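You operate a simulated robot arm through the tools that you are given. There is no shell and no other tool.

You run a simulated robot arm. Do the job below in one go: nothing can be reset, and whatever is moved stays where it is left.

## Task
Change the glue pot and pump one dose into the black cup.
Fine: the pot on the dock is empty: white switch to CLOSED before lifting it, to OPEN once the full pot is on; the empty pot goes in the black tray; the cups stay put. Set down upright: glue pot.

The check looks at the end state, three seconds after you hand in, the way a careful person would. Anything else that was tipped, shoved, dropped, spilled or broken makes it a failure.

## Robot
A 5-joint arm with a two-finger parallel gripper, fixed in place. Base frame: the origin is at the foot of the arm, x ahead of it, y to its left, z up; the work surface is at about z = 0. Lengths are in m, angles in rad, forces in N, time in s.
With the tool pointing down near the work surface it reaches from about 0.26 to 0.6 m from the base axis. Its first joint turns from -1.152 to 1.152 rad. The tool tilts only in the upright plane through the base axis and itself; it spins freely about its own axis. Payload 1.57 kg.
The TCP is the grasp point between the finger pads, 0.03 m short of the fingertips. In the tool frame z runs along the fingers and y along their closing line. Largest opening 0.08 m; finger width 0.017, thickness 0.012; the body of the gripper, 0.04 by 0.082 m, starts 0.08 m behind the TCP.
Orientation is that of the tool frame in the base frame, as a unit quaternion [x, y, z, w]. With the fingers straight down and closing along the base's y, the tool's x points along the base's -x, its y along +y and its z along -z.

## Interface
- The arm moves only by the tool move_arm. Its arguments are lists of equal length, an entry for each row: "offset": the shift along the base's x, y, z in m, a list of three; "rot": the turn, a rotation vector about the base's x, y, z in rad, a list of three; "jaw": the opening, from 0 (shut) to 1 (fully open). In form: {"offset": [[x, y, z], ...], "rot": [[wx, wy, wz], ...], "jaw": [jaw, ...]}. A call has 1 to 20 rows; each row shifts and turns the commanded pose from where the row before left it. A row lasts 0.2 s, in which the tool goes at most 0.05 m and 0.15 rad; a call with a longer step from one row to the next is refused whole, and so is a gripper value outside its range. Where a pose cannot be reached the arm comes as near as it can. A force on the tool above 60 N (or 10 N above the force at the start of the call, whichever is more), or a blocked arm, ends the call early, and 0.2 s more pass. Each finger travels about 0.153 m/s and halts on what it meets, pressing with about 36 N; the grip force reading is that of the motor and also rises with nothing between the fingers. The clock runs only during rows and for 0.2 s after the last one: add rows that do not move to give the fingers time. The reply holds the time, the measured pose of the TCP, the force on the tool along the base axes, the opening and the grip force, in the units named above and with some noise, with the torque about the TCP (base axes, N m) and any sound that the robot's microphone picked up.
- Cameras (640 x 400 px; columns grow to the right, rows downward): "scene" is fixed at [0.0094, 0.3657, 0.5343]; the picture's right is [-0.91, -0.42, 0.00], its down [-0.18, 0.40, -0.90] and it looks along [0.37, -0.82, -0.44] (base axes); focal length 315 px, centre (320, 200). "wrist" rides on the gripper at [0.072, -0.007, -0.122] in the tool frame; the picture's right is [0.09, 1.00, 0.00], its down [-0.84, 0.08, -0.54] and it looks along [-0.54, 0.05, 0.84] (tool axes); focal length 238 px, centre (320, 200). There is no depth. A picture from a camera that has moved, and an enlarged one, comes with that camera's place and axes in the base frame and with its lens. The place of the scene camera against the robot may be out by one fixed shift of up to 0.018 m in any direction.
- camera(camera): a new picture of that camera. It takes no simulated time.
- close_up(camera, box): a new picture of the part [left, top, right, bottom] of that camera's present view, enlarged. It takes no simulated time.
- sign_off(): hands the job in; it is judged then, once.

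Places have to be worked out from the pictures, the camera data and where the tool is seen. Open the gripper and draw the arm clear of the work before you hand the job in, unless the task says otherwise.

The tools are called after "Request:" as name(argument=value, ...) on one line, values as JSON. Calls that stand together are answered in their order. move_arm: Moves the arm, as the interface text tells. Its arguments: {"type":"object","properties":{"offset":{"type":"array","items":{"type":"array","items":{"type":"number"}}},"rot":{"type":"array","items":{"type":"array","items":{"type":"number"}}},"jaw":{"type":"array","items":{"type":"number"}}},"required":["offset","rot","jaw"]} The other tools are called the same way: camera (camera) takes a picture; close_up (camera, box) takes an enlarged picture of a part of a camera's view; sign_off () hands the job in.

At the start:

```text
time: 0.0
tcp_pos: [0.3939, -0.0843, 0.3866]
tcp_rot: [-0.001, 1.0, 0.0, 0.0]
force: [-0.4, -0.2, 0.6]
ft_torque: [0.01, 0.0, 0.03]
grip_width: 0.0799
grasp_force: 0.0
```

scene: 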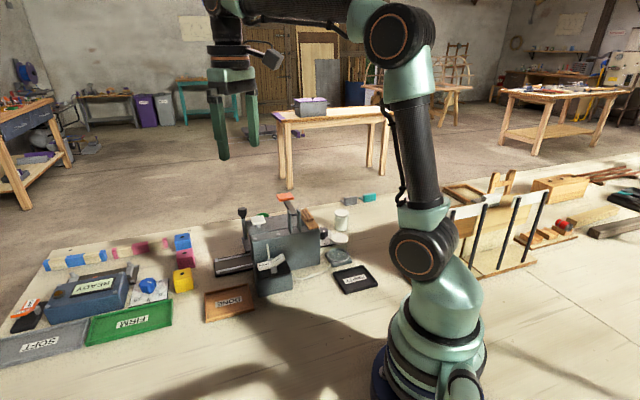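
wrist: 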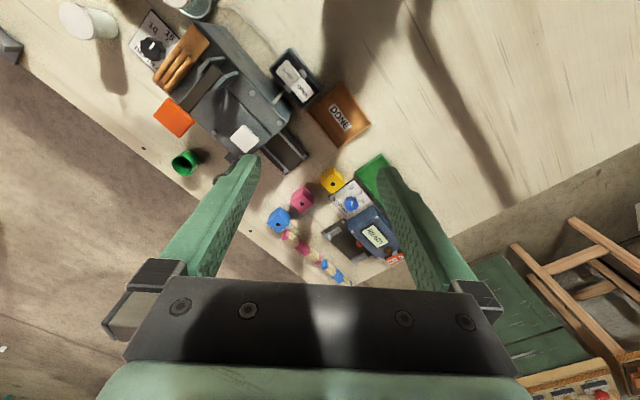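

I start by looking closer at the scene to identify the dock, pots, cups, switch and trays.

Request:
close_up(camera="scene", box=[190, 170, 400, 310])

Request:
close_up(camera="scene", box=[0, 220, 260, 380])

Request:
close_up(camera="scene", box=[430, 150, 640, 290])

Request:
close_up(camera="wrist", box=[40, 0, 400, 225])

Request:
close_up(camera="wrist", box=[240, 80, 440, 290])

```text
2.86 times, centred on (295, 240) of scene
camera zoom: at [0.0094, 0.3657, 0.5343], right [-0.91, -0.42, 0.0], down [-0.18, 0.4, -0.9], along [0.37, -0.82, -0.44], focal length 900 px, centre (391, 86)
```

zoom: 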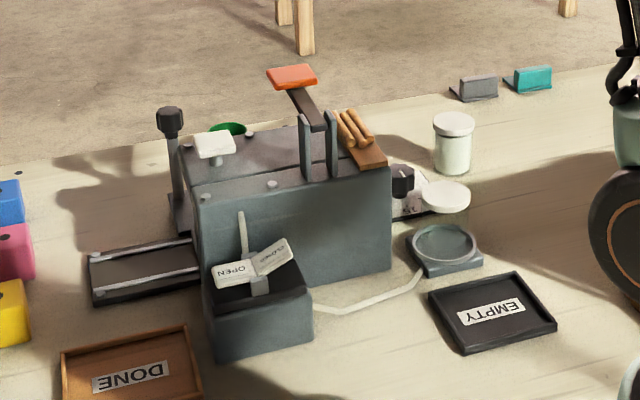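

```text
2.46 times, centred on (130, 300) of scene
camera zoom: at [0.0094, 0.3657, 0.5343], right [-0.91, -0.42, 0.0], down [-0.18, 0.4, -0.9], along [0.37, -0.82, -0.44], focal length 776 px, centre (788, -46)
```

zoom: 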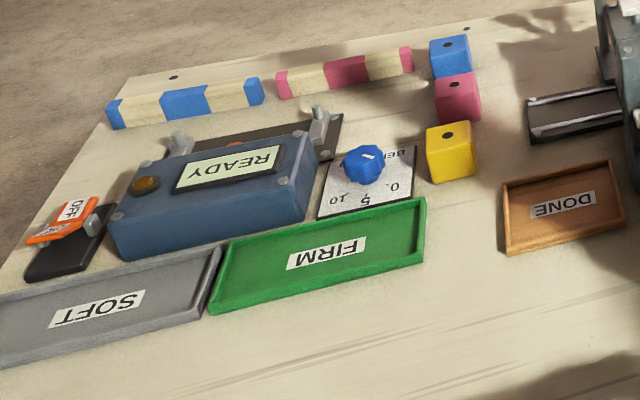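

```text
2.86 times, centred on (535, 220) of scene
camera zoom: at [0.0094, 0.3657, 0.5343], right [-0.91, -0.42, 0.0], down [-0.18, 0.4, -0.9], along [0.37, -0.82, -0.44], focal length 900 px, centre (-294, 143)
```

zoom: 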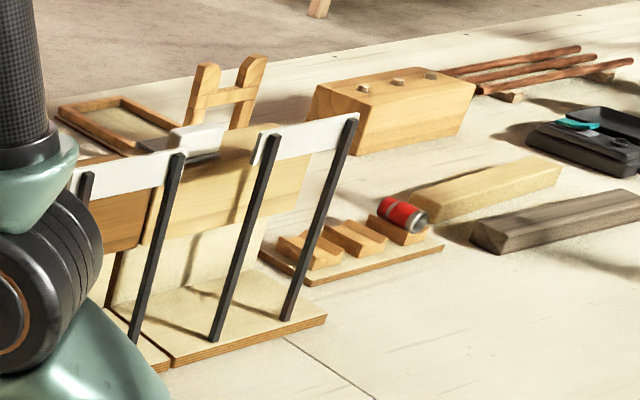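

```text
1.78 times, centred on (220, 112) of wrist
camera zoom: at [0.3221, -0.0891, 0.5087], right [-0.09, 1.0, 0.0], down [0.84, 0.08, 0.54], along [0.54, 0.05, -0.84], focal length 424 px, centre (498, 356)
```

zoom: 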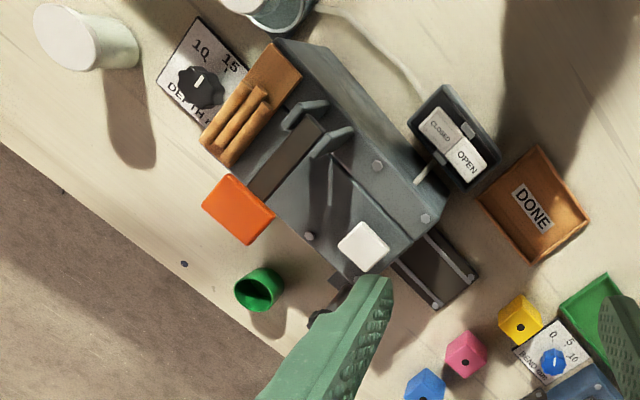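

```text
1.90 times, centred on (340, 185) of wrist
camera zoom: at [0.3221, -0.0891, 0.5087], right [-0.09, 1.0, 0.0], down [0.84, 0.08, 0.54], along [0.54, 0.05, -0.84], focal length 454 px, centre (282, 229)
```

zoom: 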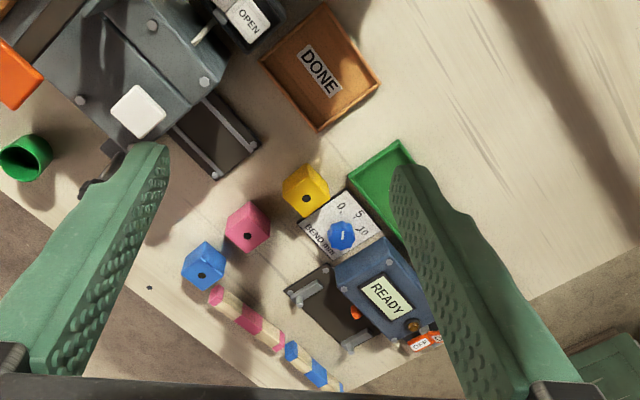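

The dock (transparent empty pot with white lid) seems near (0.25,-0.30), the full white pot near (0.31,-0.46), the EMPTY tray near (0.19,-0.25), and the white rocker valve near (0.36,-0.125). I'll turn the wrist, high up, to look toward -y and get better views of this area.

Request:
move_arm(offset=[[-0.008, 0.006, 0.002], [-0.008, 0.006, 0.002], [-0.008, 0.006, 0.002], [-0.008, 0.006, 0.002], [-0.008, 0.006, 0.002], [-0.008, 0.006, 0.002], [-0.008, 0.006, 0.002], [-0.008, 0.006, 0.002], [-0.008, 0.006, 0.002], [-0.008, 0.006, 0.002], [-0.008, 0.006, 0.002]], rot=[[0, 0, -0.1428], [0, 0, -0.1428], [0, 0, -0.1428], [0, 0, -0.1428], [0, 0, -0.1428], [0, 0, -0.1428], [0, 0, -0.1428], [0, 0, -0.1428], [0, 0, -0.1428], [0, 0, -0.1428], [0, 0, -0.1428]], jaw=[1, 1, 1, 1, 1, 1, 1, 1, 1, 1, 1])

Request:
camera(camera="wrist")

Request:
camera(camera="scene")

```text
time: 2.4
tcp_pos: [0.3064, -0.018, 0.4093]
tcp_rot: [0.708, 0.706, 0.0, 0.001]
force: [0.2, -0.5, -0.3]
ft_torque: [0.0, 0.02, 0.0]
grip_width: 0.0801
grasp_force: 0.1
```

```text
taken
camera wrist: at [0.2998, 0.056, 0.5313], right [1.0, 0.09, 0.0], down [0.07, -0.84, 0.54], along [0.05, -0.54, -0.84], focal length 238 px, centre (320, 200)
```

wrist: 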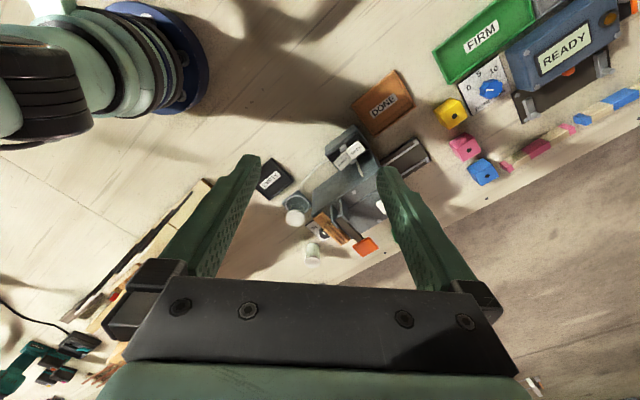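

```text
taken
```

scene: 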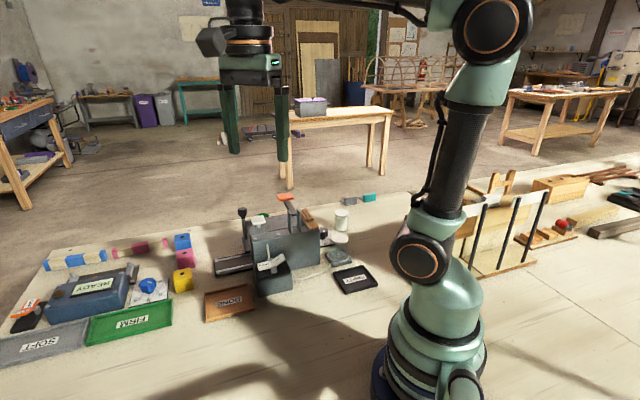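

Request:
close_up(camera="wrist", box=[230, 100, 450, 280])

Request:
close_up(camera="scene", box=[210, 180, 310, 245])

Request:
close_up(camera="scene", box=[300, 200, 400, 300])

```text
2.22 times, centred on (340, 190) of wrist
camera zoom: at [0.2998, 0.056, 0.5313], right [1.0, 0.09, 0.0], down [0.07, -0.84, 0.54], along [0.05, -0.54, -0.84], focal length 530 px, centre (276, 222)
```

zoom: 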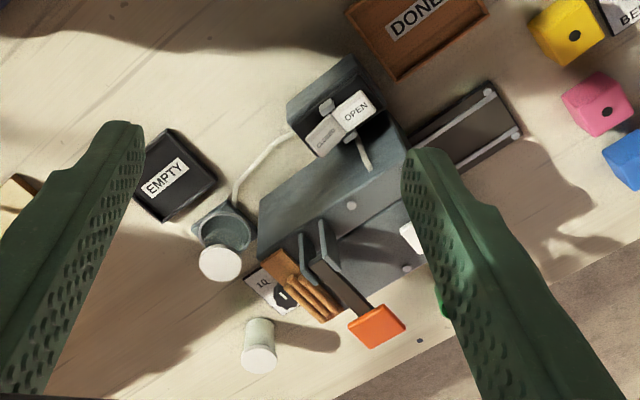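

```text
6.15 times, centred on (260, 212) of scene
camera zoom: at [0.0094, 0.3657, 0.5343], right [-0.91, -0.42, 0.0], down [-0.18, 0.4, -0.9], along [0.37, -0.82, -0.44], focal length 1940 px, centre (689, 123)
```

zoom: 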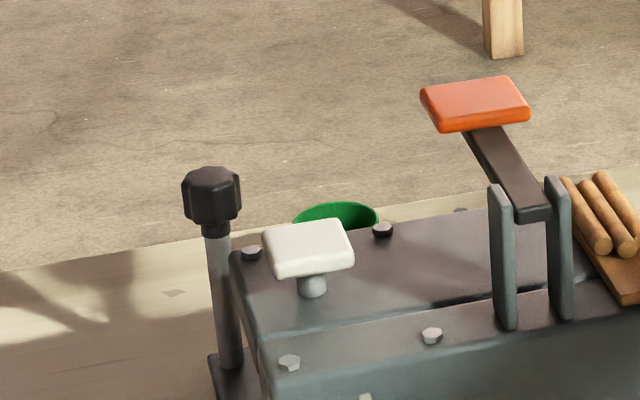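

```text
4.00 times, centred on (350, 250) of scene
camera zoom: at [0.0094, 0.3657, 0.5343], right [-0.91, -0.42, 0.0], down [-0.18, 0.4, -0.9], along [0.37, -0.82, -0.44], focal length 1261 px, centre (200, 0)
```

zoom: 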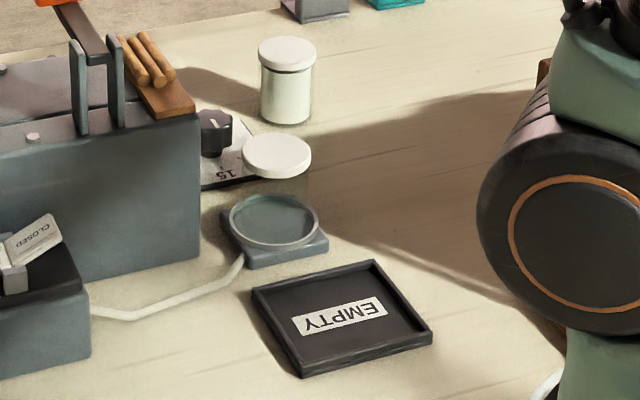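

The pot on the dock is a clear jar with a white lid; the valve currently shows OPEN. I haven't found the black cup yet, so I'll put the camera above the far side of the gray machine.

Request:
move_arm(offset=[[0.0104, -0.0238, 0], [0.0104, -0.0238, 0], [0.0104, -0.0238, 0], [0.0104, -0.0238, 0], [0.0104, -0.0238, 0], [0.0104, -0.0238, 0], [0.0104, -0.0238, 0], [0.0104, -0.0238, 0], [0.0104, -0.0238, 0], [0.0104, -0.0238, 0], [0.0104, -0.0238, 0]], rot=[[0, 0, -0.1428], [0, 0, -0.1428], [0, 0, -0.1428], [0, 0, -0.1428], [0, 0, -0.1428], [0, 0, -0.1428], [0, 0, -0.1428], [0, 0, -0.1428], [0, 0, -0.1428], [0, 0, -0.1428], [0, 0, -0.1428]], jaw=[1, 1, 1, 1, 1, 1, 1, 1, 1, 1, 1])

Request:
camera(camera="wrist")

```text
time: 4.8
tcp_pos: [0.4137, -0.2759, 0.4048]
tcp_rot: [1.0, -0.001, -0.001, -0.001]
force: [-0.1, -0.1, 0.3]
ft_torque: [-0.02, 0.01, 0.0]
grip_width: 0.08
grasp_force: 0.1
out of reach, approached as far as the arm can: row 11
```

```text
taken
camera wrist: at [0.4853, -0.2668, 0.5272], right [0.09, -1.0, 0.0], down [-0.84, -0.08, 0.54], along [-0.54, -0.05, -0.84], focal length 238 px, centre (320, 200)
```

wrist: 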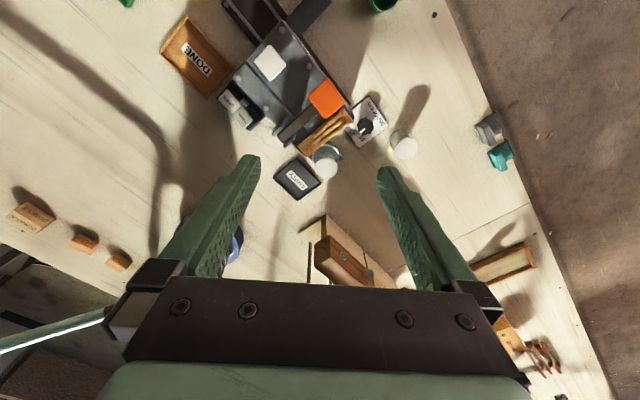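

Request:
close_up(camera="wrist", box=[160, 0, 420, 160])

Request:
close_up(camera="wrist", box=[260, 60, 440, 210])

Request:
camera(camera="scene")

```text
2.46 times, centred on (290, 80) of wrist
camera zoom: at [0.4853, -0.2668, 0.5272], right [0.09, -1.0, 0.0], down [-0.84, -0.08, 0.54], along [-0.54, -0.05, -0.84], focal length 587 px, centre (394, 495)
```

zoom: 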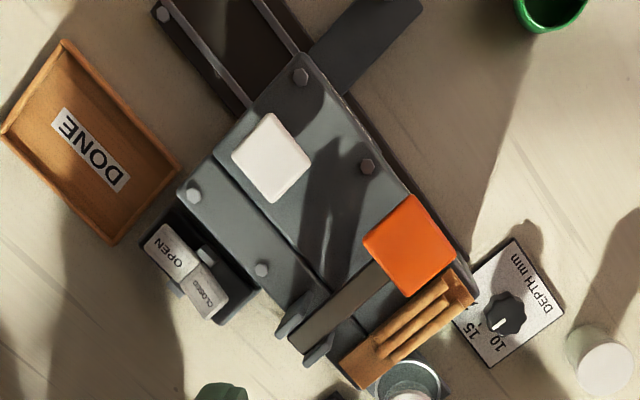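

```text
2.67 times, centred on (350, 135) of wrist
camera zoom: at [0.4853, -0.2668, 0.5272], right [0.09, -1.0, 0.0], down [-0.84, -0.08, 0.54], along [-0.54, -0.05, -0.84], focal length 636 px, centre (240, 373)
```

zoom: 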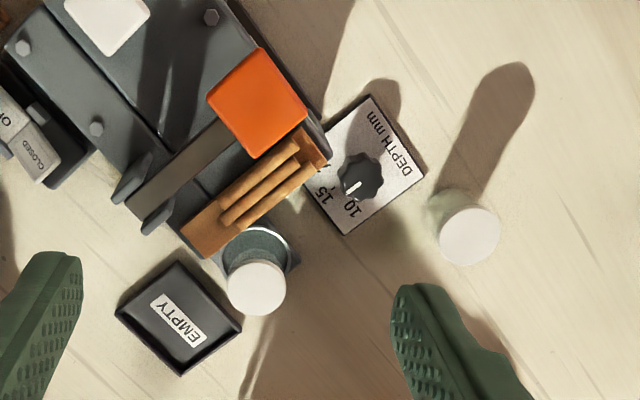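

```text
taken
```

scene: 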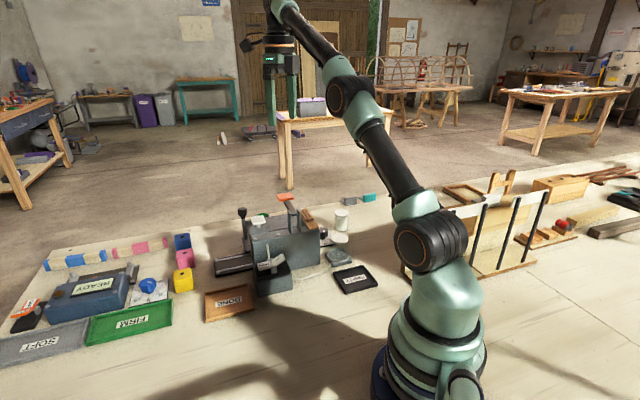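

Still no black cup in this view; the spot near the black-knobbed post at about (0.52,-0.245) was hidden before. I'll look at it from the +y side.

Request:
move_arm(offset=[[0.0073, 0.0164, -0.0027], [0.0073, 0.0164, -0.0027], [0.0073, 0.0164, -0.0027], [0.0073, 0.0164, -0.0027], [0.0073, 0.0164, -0.0027], [0.0073, 0.0164, -0.0027], [0.0073, 0.0164, -0.0027], [0.0073, 0.0164, -0.0027], [0.0073, 0.0164, -0.0027], [0.0073, 0.0164, -0.0027], [0.0073, 0.0164, -0.0027]], rot=[[0, 0, 0.1428], [0, 0, 0.1428], [0, 0, 0.1428], [0, 0, 0.1428], [0, 0, 0.1428], [0, 0, 0.1428], [0, 0, 0.1428], [0, 0, 0.1428], [0, 0, 0.1428], [0, 0, 0.1428], [0, 0, 0.1428]], jaw=[1, 1, 1, 1, 1, 1, 1, 1, 1, 1, 1])

Request:
camera(camera="wrist")

Request:
close_up(camera="wrist", box=[160, 80, 420, 260])

```text
time: 7.2
tcp_pos: [0.4969, -0.0955, 0.3723]
tcp_rot: [0.706, 0.708, 0.0, -0.001]
force: [-0.1, -0.8, -0.4]
ft_torque: [-0.02, 0.0, 0.0]
grip_width: 0.08
grasp_force: 0.0
```

```text
taken
camera wrist: at [0.4893, -0.0227, 0.4952], right [1.0, 0.09, 0.0], down [0.08, -0.84, 0.54], along [0.05, -0.54, -0.84], focal length 238 px, centre (320, 200)
```

wrist: 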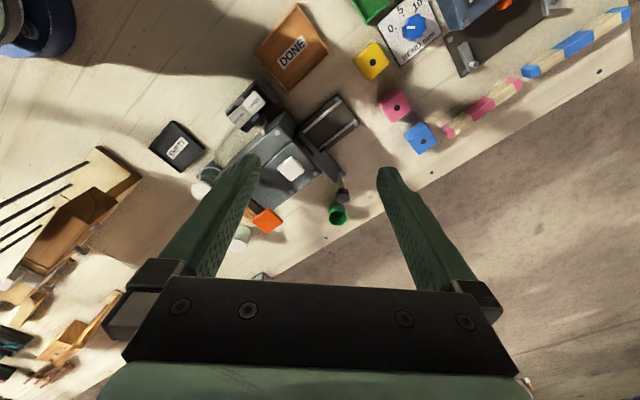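

```text
2.22 times, centred on (290, 170) of wrist
camera zoom: at [0.4893, -0.0227, 0.4952], right [1.0, 0.09, 0.0], down [0.08, -0.84, 0.54], along [0.05, -0.54, -0.84], focal length 530 px, centre (387, 267)
```

zoom: 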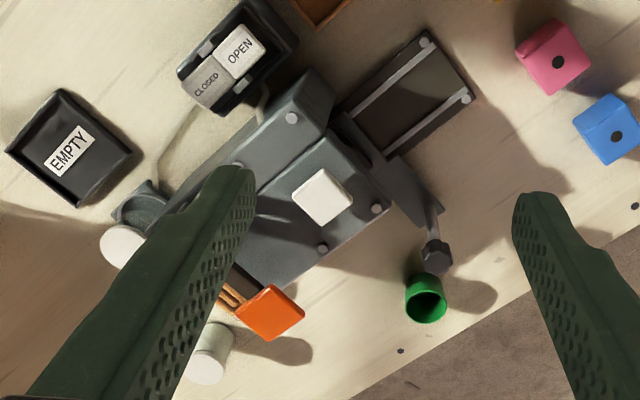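

The knob post is a slide/lever with the green cup beside it; the black cup must be on the far side of the machine. I'll view from the far (-y/+x) side looking back toward the base.

Request:
move_arm(offset=[[-0.0059, -0.0176, -0.0018], [-0.0059, -0.0176, -0.0018], [-0.0059, -0.0176, -0.0018], [-0.0059, -0.0176, -0.0018], [-0.0059, -0.0176, -0.0018], [-0.0059, -0.0176, -0.0018], [-0.0059, -0.0176, -0.0018], [-0.0059, -0.0176, -0.0018], [-0.0059, -0.0176, -0.0018], [-0.0059, -0.0176, -0.0018], [-0.0059, -0.0176, -0.0018], [-0.0059, -0.0176, -0.0018], [-0.0059, -0.0176, -0.0018], [-0.0059, -0.0176, -0.0018], [-0.0059, -0.0176, -0.0018], [-0.0059, -0.0176, -0.0018], [-0.0059, -0.0176, -0.0018]], rot=[[0, 0, -0.1386], [0, 0, -0.1386], [0, 0, -0.1386], [0, 0, -0.1386], [0, 0, -0.1386], [0, 0, -0.1386], [0, 0, -0.1386], [0, 0, -0.1386], [0, 0, -0.1386], [0, 0, -0.1386], [0, 0, -0.1386], [0, 0, -0.1386], [0, 0, -0.1386], [0, 0, -0.1386], [0, 0, -0.1386], [0, 0, -0.1386], [0, 0, -0.1386]], jaw=[1, 1, 1, 1, 1, 1, 1, 1, 1, 1, 1, 1, 1, 1, 1, 1, 1])

Request:
camera(camera="wrist")

Request:
close_up(camera="wrist", box=[160, 0, 440, 200])

```text
time: 10.8
tcp_pos: [0.3641, -0.3988, 0.3363]
tcp_rot: [0.939, -0.343, 0.0, -0.001]
force: [-0.4, 0.4, -0.3]
ft_torque: [0.0, 0.01, 0.01]
grip_width: 0.0799
grasp_force: 0.1
out of reach, approached as far as the arm can: row 15, 16, 17
```

```text
taken
camera wrist: at [0.423, -0.4389, 0.4589], right [-0.57, -0.82, 0.0], down [-0.69, 0.48, 0.54], along [-0.44, 0.31, -0.84], focal length 238 px, centre (320, 200)
```

wrist: 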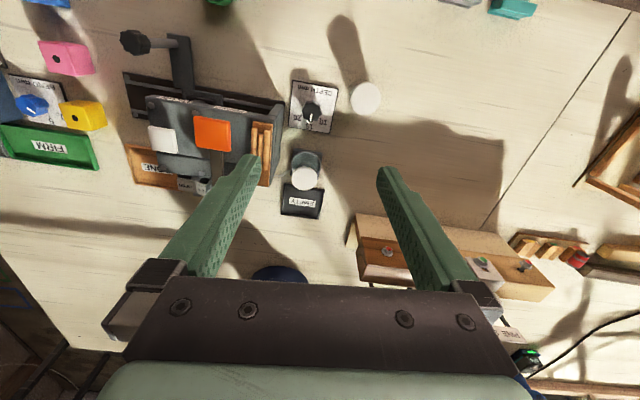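

```text
2.00 times, centred on (300, 100) of wrist
camera zoom: at [0.423, -0.4389, 0.4589], right [-0.57, -0.82, 0.0], down [-0.69, 0.48, 0.54], along [-0.44, 0.31, -0.84], focal length 477 px, centre (360, 400)
```

zoom: 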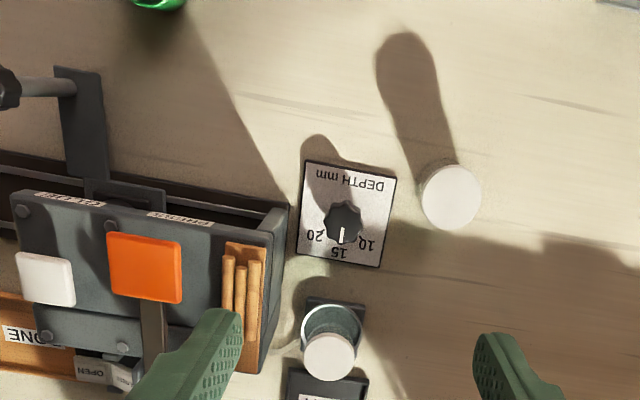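

Request:
close_up(camera="wrist", box=[100, 20, 340, 200])

Request:
close_up(camera="wrist", box=[110, 60, 290, 150])

Request:
close_up(camera="wrist", box=[260, 60, 420, 230])

Request:
camera(camera="scene")

```text
2.22 times, centred on (220, 110) of wrist
camera zoom: at [0.423, -0.4389, 0.4589], right [-0.57, -0.82, 0.0], down [-0.69, 0.48, 0.54], along [-0.44, 0.31, -0.84], focal length 530 px, centre (542, 400)
```

zoom: 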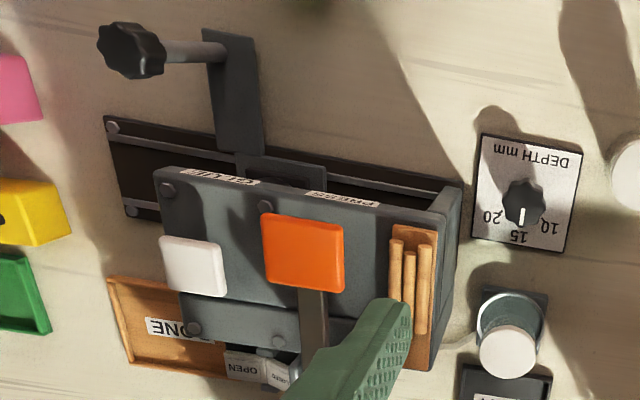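

```text
3.56 times, centred on (200, 105) of wrist
camera zoom: at [0.423, -0.4389, 0.4589], right [-0.57, -0.82, 0.0], down [-0.69, 0.48, 0.54], along [-0.44, 0.31, -0.84], focal length 848 px, centre (747, 538)
```

zoom: 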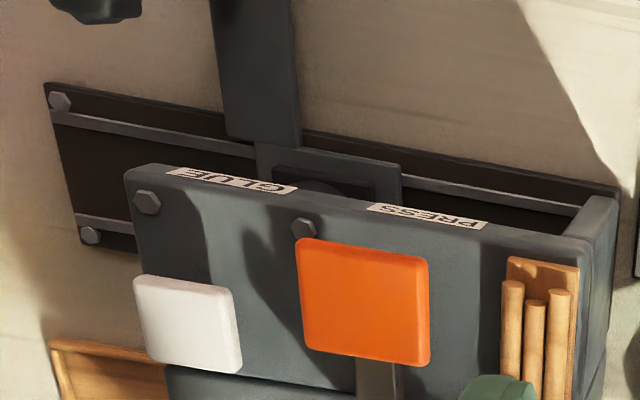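

```text
2.35 times, centred on (340, 145) of wrist
camera zoom: at [0.423, -0.4389, 0.4589], right [-0.57, -0.82, 0.0], down [-0.69, 0.48, 0.54], along [-0.44, 0.31, -0.84], focal length 561 px, centre (273, 329)
```

zoom: 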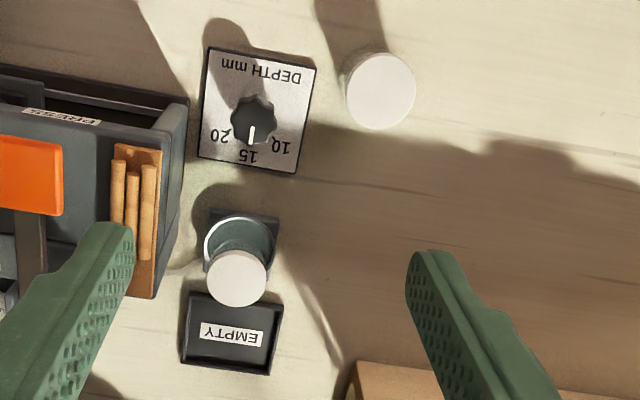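

```text
taken
```

scene: 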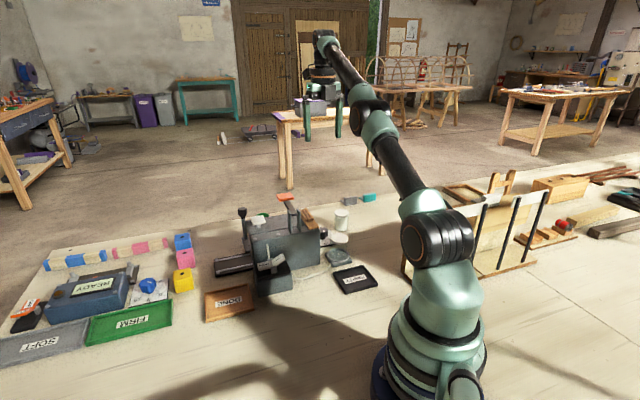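

Request:
close_up(camera="wrist", box=[165, 75, 245, 125])

Request:
close_up(camera="wrist", box=[110, 20, 210, 120])

Request:
close_up(camera="scene", box=[225, 195, 305, 245])

```text
8.00 times, centred on (205, 100) of wrist
camera zoom: at [0.423, -0.4389, 0.4589], right [-0.57, -0.82, 0.0], down [-0.69, 0.48, 0.54], along [-0.44, 0.31, -0.84], focal length 1907 px, centre (1240, 1000)
```

zoom: 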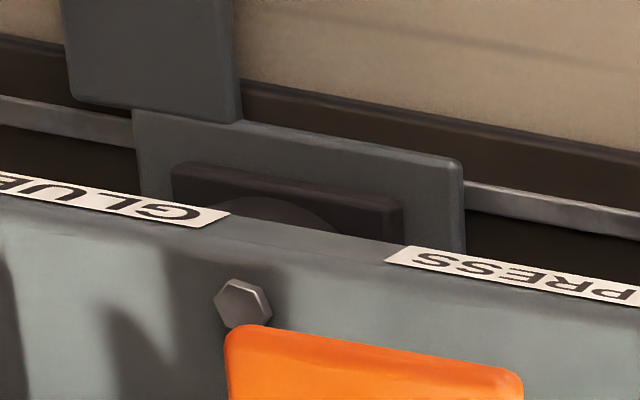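

```text
4.00 times, centred on (160, 70) of wrist
camera zoom: at [0.423, -0.4389, 0.4589], right [-0.57, -0.82, 0.0], down [-0.69, 0.48, 0.54], along [-0.44, 0.31, -0.84], focal length 953 px, centre (960, 720)
```

zoom: 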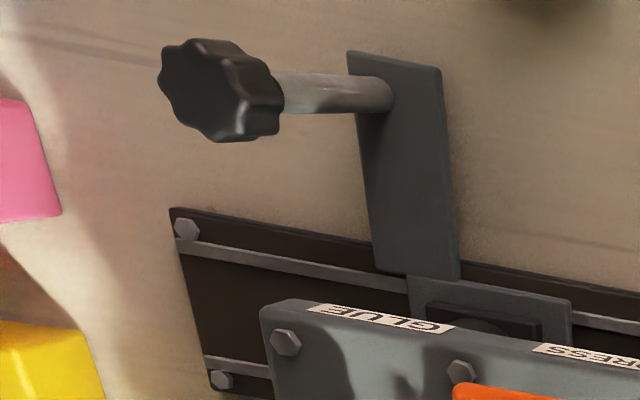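

```text
8.00 times, centred on (265, 220) of scene
camera zoom: at [0.0094, 0.3657, 0.5343], right [-0.91, -0.42, 0.0], down [-0.18, 0.4, -0.9], along [0.37, -0.82, -0.44], focal length 2521 px, centre (760, 40)
```

zoom: 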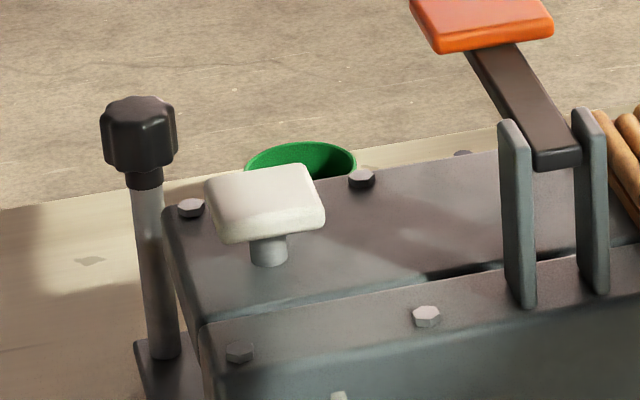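

The machine has GLUE and PRESS stations with a sliding carriage; in the carriage nest there's a dark object with a round opening, possibly the black cup, at the GLUE station. I'll go lower on the far side to look under the machine's overhang.

Request:
move_arm(offset=[[0, 0, -0.03], [0, 0, -0.03], [0, 0, -0.03], [0.01, 0, -0.03], [0.02, 0, -0.03], [0.02, 0, 0], [0.02, 0, 0], [0.015, 0, 0]], rot=[[0, 0, -0.12], [0, 0, -0.12], [0, 0, -0.12], [0, 0, -0.12], [0, 0, -0.12], [0, 0, -0.12], [0, 0, -0.12], [0, 0, 0]], jaw=[1, 1, 1, 1, 1, 1, 1, 1])

Request:
camera(camera="wrist")

Request:
camera(camera="scene")

```text
time: 12.6
tcp_pos: [0.2616, -0.5163, 0.2059]
tcp_rot: [0.885, -0.465, 0.0, -0.001]
force: [0.1, -0.9, 0.2]
ft_torque: [-0.02, 0.0, 0.03]
grip_width: 0.0799
grasp_force: 0.1
out of reach, approached as far as the arm can: row 1, 2, 3, 4, 5, 6, 7, 8
```

```text
taken
camera wrist: at [0.3079, -0.5693, 0.3276], right [-0.77, -0.64, 0.0], down [-0.54, 0.65, 0.54], along [-0.35, 0.42, -0.84], focal length 238 px, centre (320, 200)
```

wrist: 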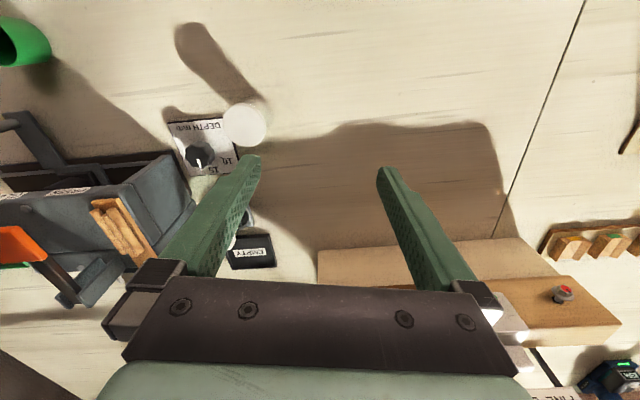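

```text
taken
```

scene: 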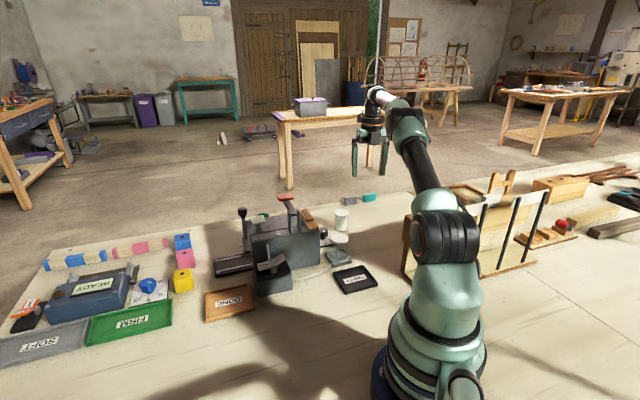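

The reply shows the wrist roll hit a limit (about ±172° relative to the arm), so the arm swung aside. I'll first lift a bit to learn how the commanded pose is kept after an unreachable row.

Request:
move_arm(offset=[[0.0, 0.02, 0.03], [0.0, 0.02, 0.03]], rot=[[0, 0, 0.05], [0, 0, 0.05]], jaw=[1, 1])

```text
time: 13.2
tcp_pos: [0.263, -0.4762, 0.2672]
tcp_rot: [0.905, -0.425, 0.0, 0.0]
force: [0.6, -0.3, -0.5]
ft_torque: [-0.04, -0.02, -0.03]
grip_width: 0.0799
grasp_force: 0.1
```

Offsets are relative to the achieved pose. Now I go to about (0.445,-0.395,0.17) with closed fingers so the view to the left toward the nest is free.

Request:
move_arm(offset=[[0.02275, 0.0101, -0.0121], [0.02275, 0.0101, -0.0121], [0.02275, 0.0101, -0.0121], [0.02275, 0.0101, -0.0121], [0.02275, 0.0101, -0.0121], [0.02275, 0.0101, -0.0121], [0.02275, 0.0101, -0.0121], [0.02275, 0.0101, -0.0121]], rot=[[0, 0, 0.044], [0, 0, 0.044], [0, 0, 0.044], [0, 0, 0.044], [0, 0, 0.044], [0, 0, 0.044], [0, 0, 0.044], [0, 0, 0.044]], jaw=[0, 0, 0, 0, 0, 0, 0, 0])

Request:
camera(camera="wrist")

Request:
close_up(camera="wrist", box=[60, 80, 320, 260])

```text
time: 15.0
tcp_pos: [0.4426, -0.3933, 0.1691]
tcp_rot: [0.965, -0.261, 0.001, 0.0]
force: [0.5, 0.1, 0.6]
ft_torque: [-0.01, 0.02, 0.01]
grip_width: 0.0
grasp_force: 21.8
```

```text
taken
camera wrist: at [0.5073, -0.4222, 0.2913], right [-0.42, -0.91, 0.0], down [-0.76, 0.35, 0.54], along [-0.49, 0.23, -0.84], focal length 238 px, centre (320, 200)
```

wrist: 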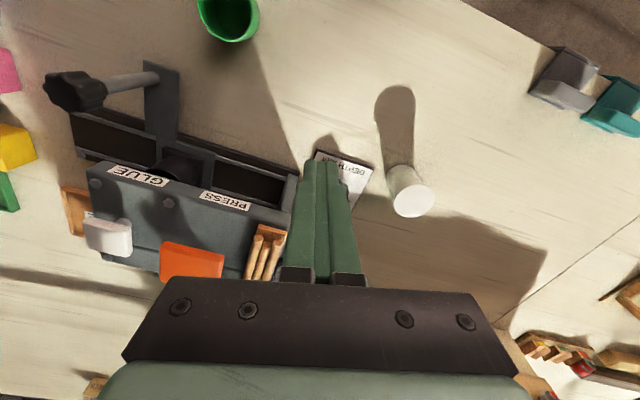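

```text
2.22 times, centred on (190, 170) of wrist
camera zoom: at [0.5073, -0.4222, 0.2913], right [-0.42, -0.91, 0.0], down [-0.76, 0.35, 0.54], along [-0.49, 0.23, -0.84], focal length 530 px, centre (609, 267)
```

zoom: 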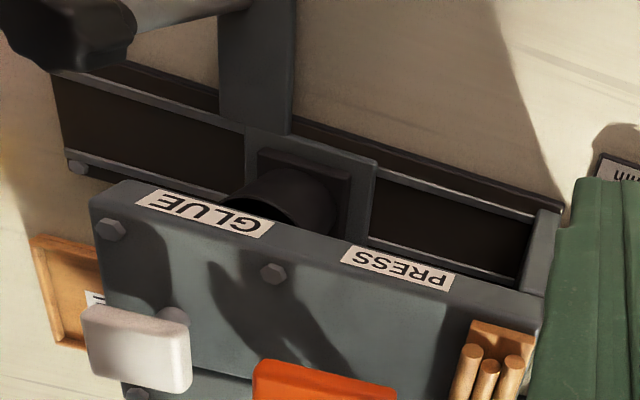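

A black cup stands in the carriage nest, and triangulation puts the carriage right at the GLUE station (same axial position as the GLUE label), so it needs no moving; the white mushroom at (0.461,-0.196,0.134) is the pump button. Now I raise and spin the wrist the long way round to look straight down at the dock pot and to set up its grasp orientation.

Request:
move_arm(offset=[[-0.0052, 0.0039, 0.0069], [-0.0052, 0.0039, 0.0069], [-0.0052, 0.0039, 0.0069], [-0.0052, 0.0039, 0.0069], [-0.0052, 0.0039, 0.0069], [-0.0052, 0.0039, 0.0069], [-0.0052, 0.0039, 0.0069], [-0.0052, 0.0039, 0.0069], [-0.0052, 0.0039, 0.0069], [-0.0052, 0.0039, 0.0069], [-0.0052, 0.0039, 0.0069], [-0.0052, 0.0039, 0.0069], [-0.0052, 0.0039, 0.0069], [-0.0052, 0.0039, 0.0069], [-0.0052, 0.0039, 0.0069], [-0.0052, 0.0039, 0.0069]], rot=[[0, 0, 0.1393], [0, 0, 0.1393], [0, 0, 0.1393], [0, 0, 0.1393], [0, 0, 0.1393], [0, 0, 0.1393], [0, 0, 0.1393], [0, 0, 0.1393], [0, 0, 0.1393], [0, 0, 0.1393], [0, 0, 0.1393], [0, 0, 0.1393], [0, 0, 0.1393], [0, 0, 0.1393], [0, 0, 0.1393], [0, 0, 0.1393]], jaw=[0.8, 0.8, 0.8, 0.8, 0.8, 0.8, 0.8, 0.8, 0.8, 0.8, 0.8, 0.8, 0.8, 0.8, 0.8, 0.8])

Request:
move_arm(offset=[[-0.0024, 0.0052, -0.0019], [-0.0024, 0.0052, -0.0019], [-0.0024, 0.0052, -0.0019], [-0.0024, 0.0052, -0.0019], [-0.0024, 0.0052, -0.0019], [-0.0024, 0.0052, -0.0019], [-0.0024, 0.0052, -0.0019], [-0.0024, 0.0052, -0.0019], [-0.0024, 0.0052, -0.0019], [-0.0024, 0.0052, -0.0019], [-0.0024, 0.0052, -0.0019], [-0.0024, 0.0052, -0.0019], [-0.0024, 0.0052, -0.0019], [-0.0024, 0.0052, -0.0019], [-0.0024, 0.0052, -0.0019], [-0.0024, 0.0052, -0.0019]], rot=[[0, 0, 0.1393], [0, 0, 0.1393], [0, 0, 0.1393], [0, 0, 0.1393], [0, 0, 0.1393], [0, 0, 0.1393], [0, 0, 0.1393], [0, 0, 0.1393], [0, 0, 0.1393], [0, 0, 0.1393], [0, 0, 0.1393], [0, 0, 0.1393], [0, 0, 0.1393], [0, 0, 0.1393], [0, 0, 0.1393], [0, 0, 0.1393]], jaw=[0.8, 0.8, 0.8, 0.8, 0.8, 0.8, 0.8, 0.8, 0.8, 0.8, 0.8, 0.8, 0.8, 0.8, 0.8, 0.8])

Request:
camera(camera="wrist")

Request:
close_up(camera="wrist", box=[220, 0, 420, 125])

```text
time: 18.4
tcp_pos: [0.3591, -0.3336, 0.28]
tcp_rot: [0.658, 0.753, 0.0, 0.001]
force: [-0.8, 0.3, 0.3]
ft_torque: [0.0, 0.01, 0.02]
grip_width: 0.0637
grasp_force: 0.1
```

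```text
time: 21.8
tcp_pos: [0.3212, -0.2494, 0.2501]
tcp_rot: [-0.386, 0.922, 0.0, 0.0]
force: [-0.1, 0.4, -0.5]
ft_torque: [0.0, -0.01, 0.02]
grip_width: 0.0642
grasp_force: 0.0
```

```text
taken
camera wrist: at [0.2748, -0.3034, 0.373], right [-0.77, 0.63, 0.0], down [0.53, 0.65, 0.54], along [0.34, 0.42, -0.84], focal length 238 px, centre (320, 200)
```

wrist: 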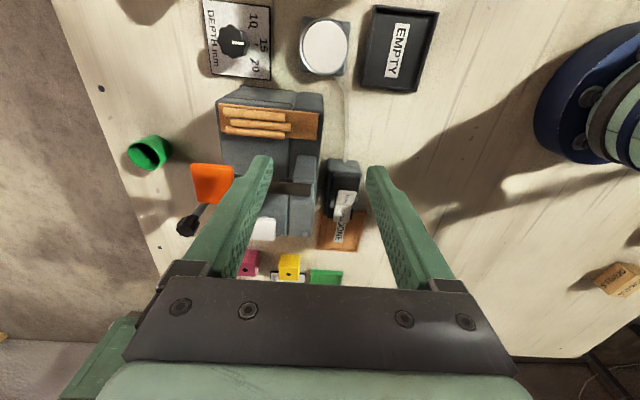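

```text
3.20 times, centred on (320, 62) of wrist
camera zoom: at [0.2748, -0.3034, 0.373], right [-0.77, 0.63, 0.0], down [0.53, 0.65, 0.54], along [0.34, 0.42, -0.84], focal length 763 px, centre (320, 640)
```

zoom: 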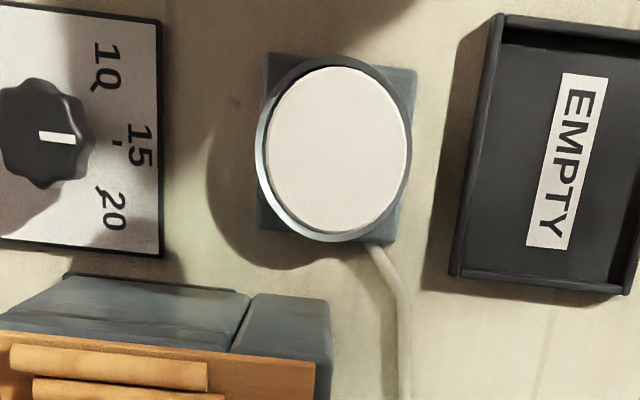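

Dock pot center comes out at about (0.2705,-0.299), the tray center at about (0.202,-0.2365), and lid diameter at about 0.048. Let me look at the valve rocker from here in detail.

Request:
close_up(camera="wrist", box=[300, 140, 390, 260])

Request:
close_up(camera="scene", box=[245, 240, 305, 300])

Request:
close_up(camera="scene", box=[310, 200, 390, 300])

```text
3.33 times, centred on (345, 200) of wrist
camera zoom: at [0.2748, -0.3034, 0.373], right [-0.77, 0.63, 0.0], down [0.53, 0.65, 0.54], along [0.34, 0.42, -0.84], focal length 794 px, centre (237, 200)
```

zoom: 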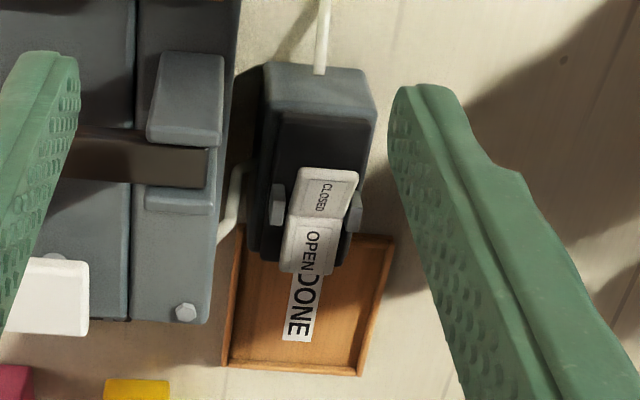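

```text
6.67 times, centred on (275, 270) of scene
camera zoom: at [0.0094, 0.3657, 0.5343], right [-0.91, -0.42, 0.0], down [-0.18, 0.4, -0.9], along [0.37, -0.82, -0.44], focal length 2101 px, centre (620, -267)
```

zoom: 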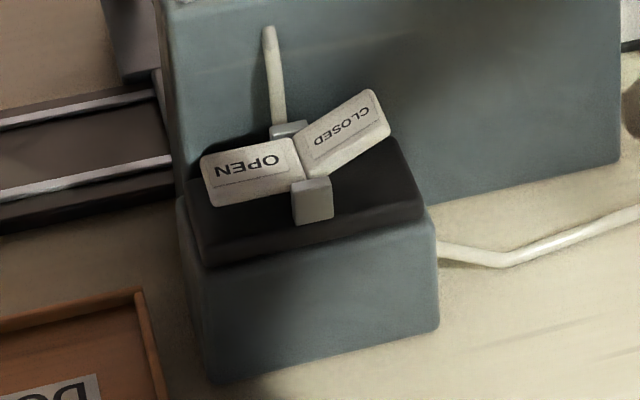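

```text
4.00 times, centred on (350, 250) of scene
camera zoom: at [0.0094, 0.3657, 0.5343], right [-0.91, -0.42, 0.0], down [-0.18, 0.4, -0.9], along [0.37, -0.82, -0.44], focal length 1261 px, centre (200, 0)
```

zoom: 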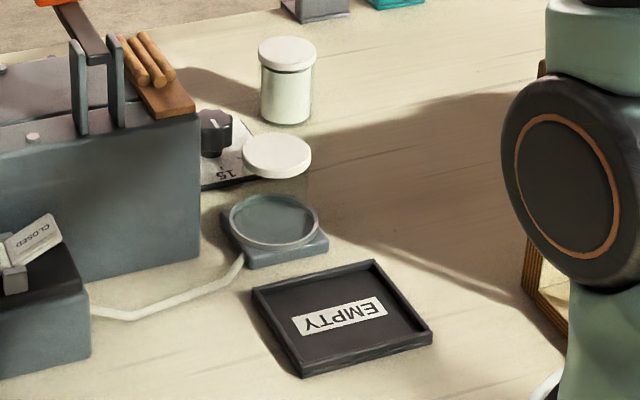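

The valve rocker is a see-saw: OPEN side is down now, CLOSED paddle raised at about (0.362,-0.135,0.077), pivot about (0.3755,-0.1215). I'll close the jaw, move above the CLOSED paddle with the camera facing the base side, and check before pressing.

Request:
move_arm(offset=[[0.0032, 0.0094, 0], [0.0032, 0.0094, 0], [0.0032, 0.0094, 0], [0.0032, 0.0094, 0], [0.0032, 0.0094, 0], [0.0032, 0.0094, 0], [0.0032, 0.0094, 0], [0.0032, 0.0094, 0], [0.0032, 0.0094, 0], [0.0032, 0.0094, 0], [0.0032, 0.0094, 0], [0.0032, 0.0094, 0], [0, 0, -0.02], [0, 0, -0.02], [0, 0, -0.02], [0, 0, -0.02]], rot=[[0, 0, -0.131], [0, 0, -0.131], [0, 0, -0.131], [0, 0, -0.131], [0, 0, -0.131], [0, 0, -0.131], [0, 0, -0.131], [0, 0, -0.131], [0, 0, -0.131], [0, 0, -0.131], [0, 0, -0.131], [0, 0, -0.131], [0, 0, 0], [0, 0, 0], [0, 0, 0], [0, 0, 0]], jaw=[0, 0, 0, 0, 0, 0, 0, 0, 0, 0, 0, 0, 0, 0, 0, 0])

Request:
camera(camera="wrist")

Request:
close_up(camera="scene", box=[225, 190, 325, 300])

```text
time: 25.2
tcp_pos: [0.3598, -0.1367, 0.1682]
tcp_rot: [0.383, 0.924, 0.0, -0.001]
force: [-0.5, -0.5, 0.0]
ft_torque: [0.0, 0.02, 0.03]
grip_width: 0.0
grasp_force: 21.5
```

```text
taken
camera wrist: at [0.3043, -0.0882, 0.2911], right [0.64, 0.77, 0.0], down [0.65, -0.54, 0.54], along [0.42, -0.35, -0.84], focal length 238 px, centre (320, 200)
```

wrist: 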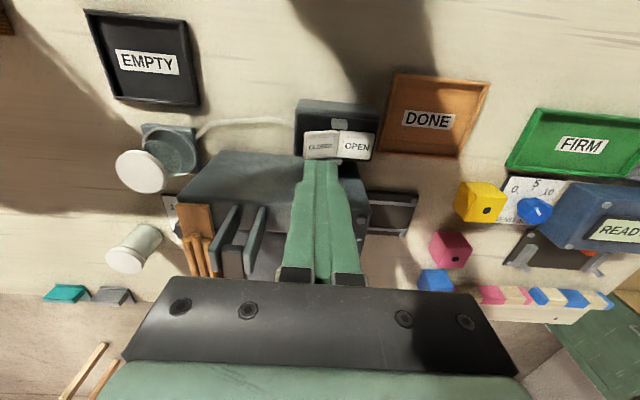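

```text
3.64 times, centred on (275, 245) of scene
camera zoom: at [0.0094, 0.3657, 0.5343], right [-0.91, -0.42, 0.0], down [-0.18, 0.4, -0.9], along [0.37, -0.82, -0.44], focal length 1146 px, centre (484, 36)
```

zoom: 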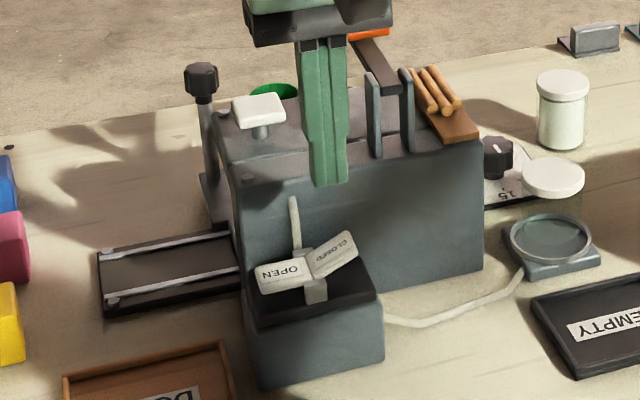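

The closed fingertips are above the CLOSED paddle, about 3–4 mm inboard of the ideal spot. I'll shift slightly outward and descend near to contact, then press slowly.

Request:
move_arm(offset=[[0.001, -0.003, -0.015], [0, 0, -0.015], [0, 0, -0.014], [0, 0, -0.004], [0, 0, -0.004], [0, 0, -0.004], [0, 0, -0.003]], rot=[[0, 0, 0], [0, 0, 0], [0, 0, 0], [0, 0, 0], [0, 0, 0], [0, 0, 0], [0, 0, 0]], jaw=[0, 0, 0, 0, 0, 0, 0])

Request:
close_up(camera="scene", box=[225, 220, 325, 300])

Request:
close_up(camera="wrist", box=[270, 80, 400, 200])

```text
time: 26.8
tcp_pos: [0.3594, -0.1393, 0.1093]
tcp_rot: [0.382, 0.924, 0.0, 0.0]
force: [0.2, 0.2, -0.4]
ft_torque: [-0.02, 0.0, -0.01]
grip_width: 0.0001
grasp_force: 21.6
```

```text
5.00 times, centred on (275, 260) of scene
camera zoom: at [0.0094, 0.3657, 0.5343], right [-0.91, -0.42, 0.0], down [-0.18, 0.4, -0.9], along [0.37, -0.82, -0.44], focal length 1576 px, centre (545, -100)
```

zoom: 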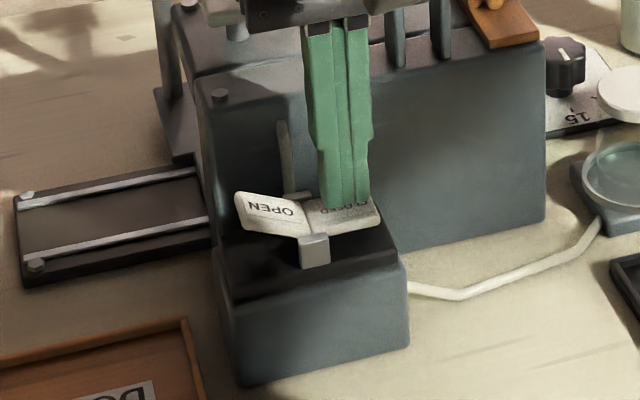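

```text
3.33 times, centred on (335, 140) of wrist
camera zoom: at [0.3039, -0.092, 0.2327], right [0.64, 0.77, 0.0], down [0.65, -0.54, 0.54], along [0.42, -0.35, -0.84], focal length 794 px, centre (270, 400)
```

zoom: 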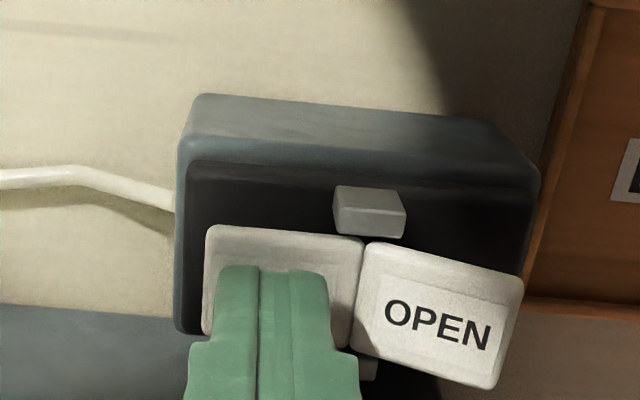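

The rocker has flipped (OPEN side is now up, CLOSED side down). I'll press a little further to make sure it rests on its stop.

Request:
move_arm(offset=[[0, 0, -0.003], [0, 0, -0.003], [0, 0, -0.002], [0, 0, -0.002]], rot=[[0, 0, 0], [0, 0, 0], [0, 0, 0], [0, 0, 0]], jaw=[0, 0, 0, 0])

Request:
close_up(camera="scene", box=[225, 220, 325, 300])

```text
time: 27.7
tcp_pos: [0.3595, -0.1398, 0.1048]
tcp_rot: [0.382, 0.924, 0.001, -0.001]
force: [-3.1, 0.5, 7.5]
ft_torque: [0.02, 0.03, 0.03]
grip_width: 0.0
grasp_force: 21.5
stopped in row 4: the force on the tool passed its limit at 68 N (the readings are from after the stop); the commanded pose is now the measured one
```

```text
5.00 times, centred on (275, 260) of scene
camera zoom: at [0.0093, 0.3657, 0.5343], right [-0.91, -0.42, 0.0], down [-0.18, 0.4, -0.9], along [0.37, -0.82, -0.44], focal length 1576 px, centre (545, -100)
```

zoom: 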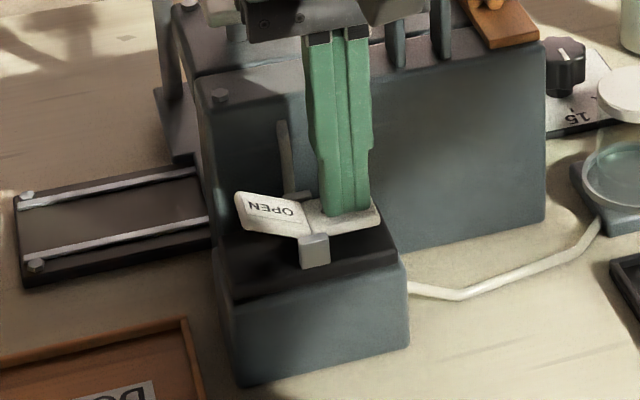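

It bottomed out firmly. I retract upward and check that the rocker stays at CLOSED.

Request:
move_arm(offset=[[0, 0, 0.01], [0, 0, 0.02], [0, 0, 0.03], [0, 0, 0.03], [0, 0, 0.03], [0, 0, 0.02]], rot=[[0, 0, 0], [0, 0, 0], [0, 0, 0], [0, 0, 0], [0, 0, 0], [0, 0, 0]], jaw=[0, 0, 0, 0, 0, 0])

Request:
close_up(camera="scene", box=[225, 220, 325, 300])

Request:
close_up(camera="wrist", box=[100, 80, 400, 280])

```text
time: 29.1
tcp_pos: [0.3596, -0.1393, 0.2455]
tcp_rot: [0.383, 0.924, 0.0, -0.001]
force: [-1.1, 0.8, -0.6]
ft_torque: [0.0, 0.03, 0.01]
grip_width: 0.0001
grasp_force: 21.6
```

```text
5.00 times, centred on (275, 260) of scene
camera zoom: at [0.0094, 0.3657, 0.5343], right [-0.91, -0.42, 0.0], down [-0.18, 0.4, -0.9], along [0.37, -0.82, -0.44], focal length 1576 px, centre (545, -100)
```

zoom: 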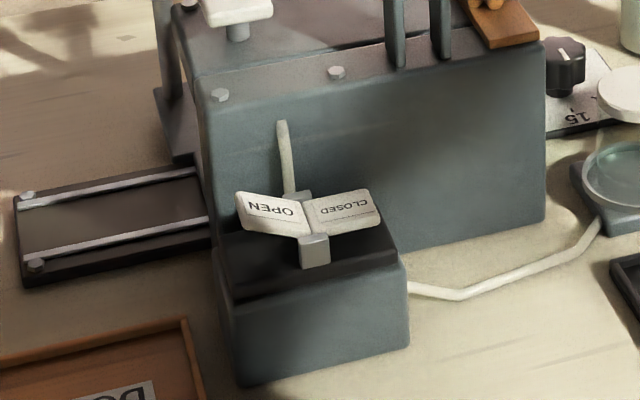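

```text
2.00 times, centred on (250, 180) of wrist
camera zoom: at [0.3032, -0.0903, 0.368], right [0.64, 0.77, 0.0], down [0.65, -0.54, 0.54], along [0.42, -0.35, -0.84], focal length 477 px, centre (460, 240)
```

zoom: 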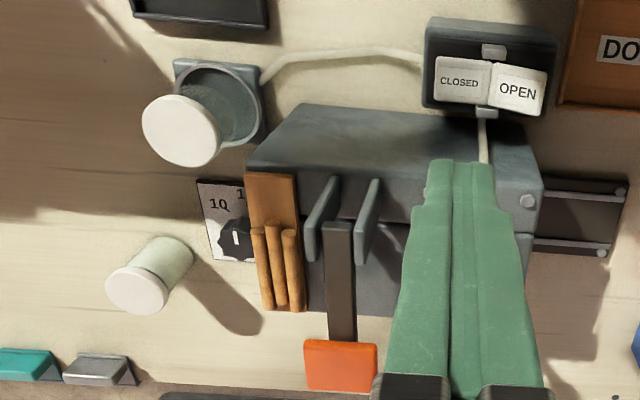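

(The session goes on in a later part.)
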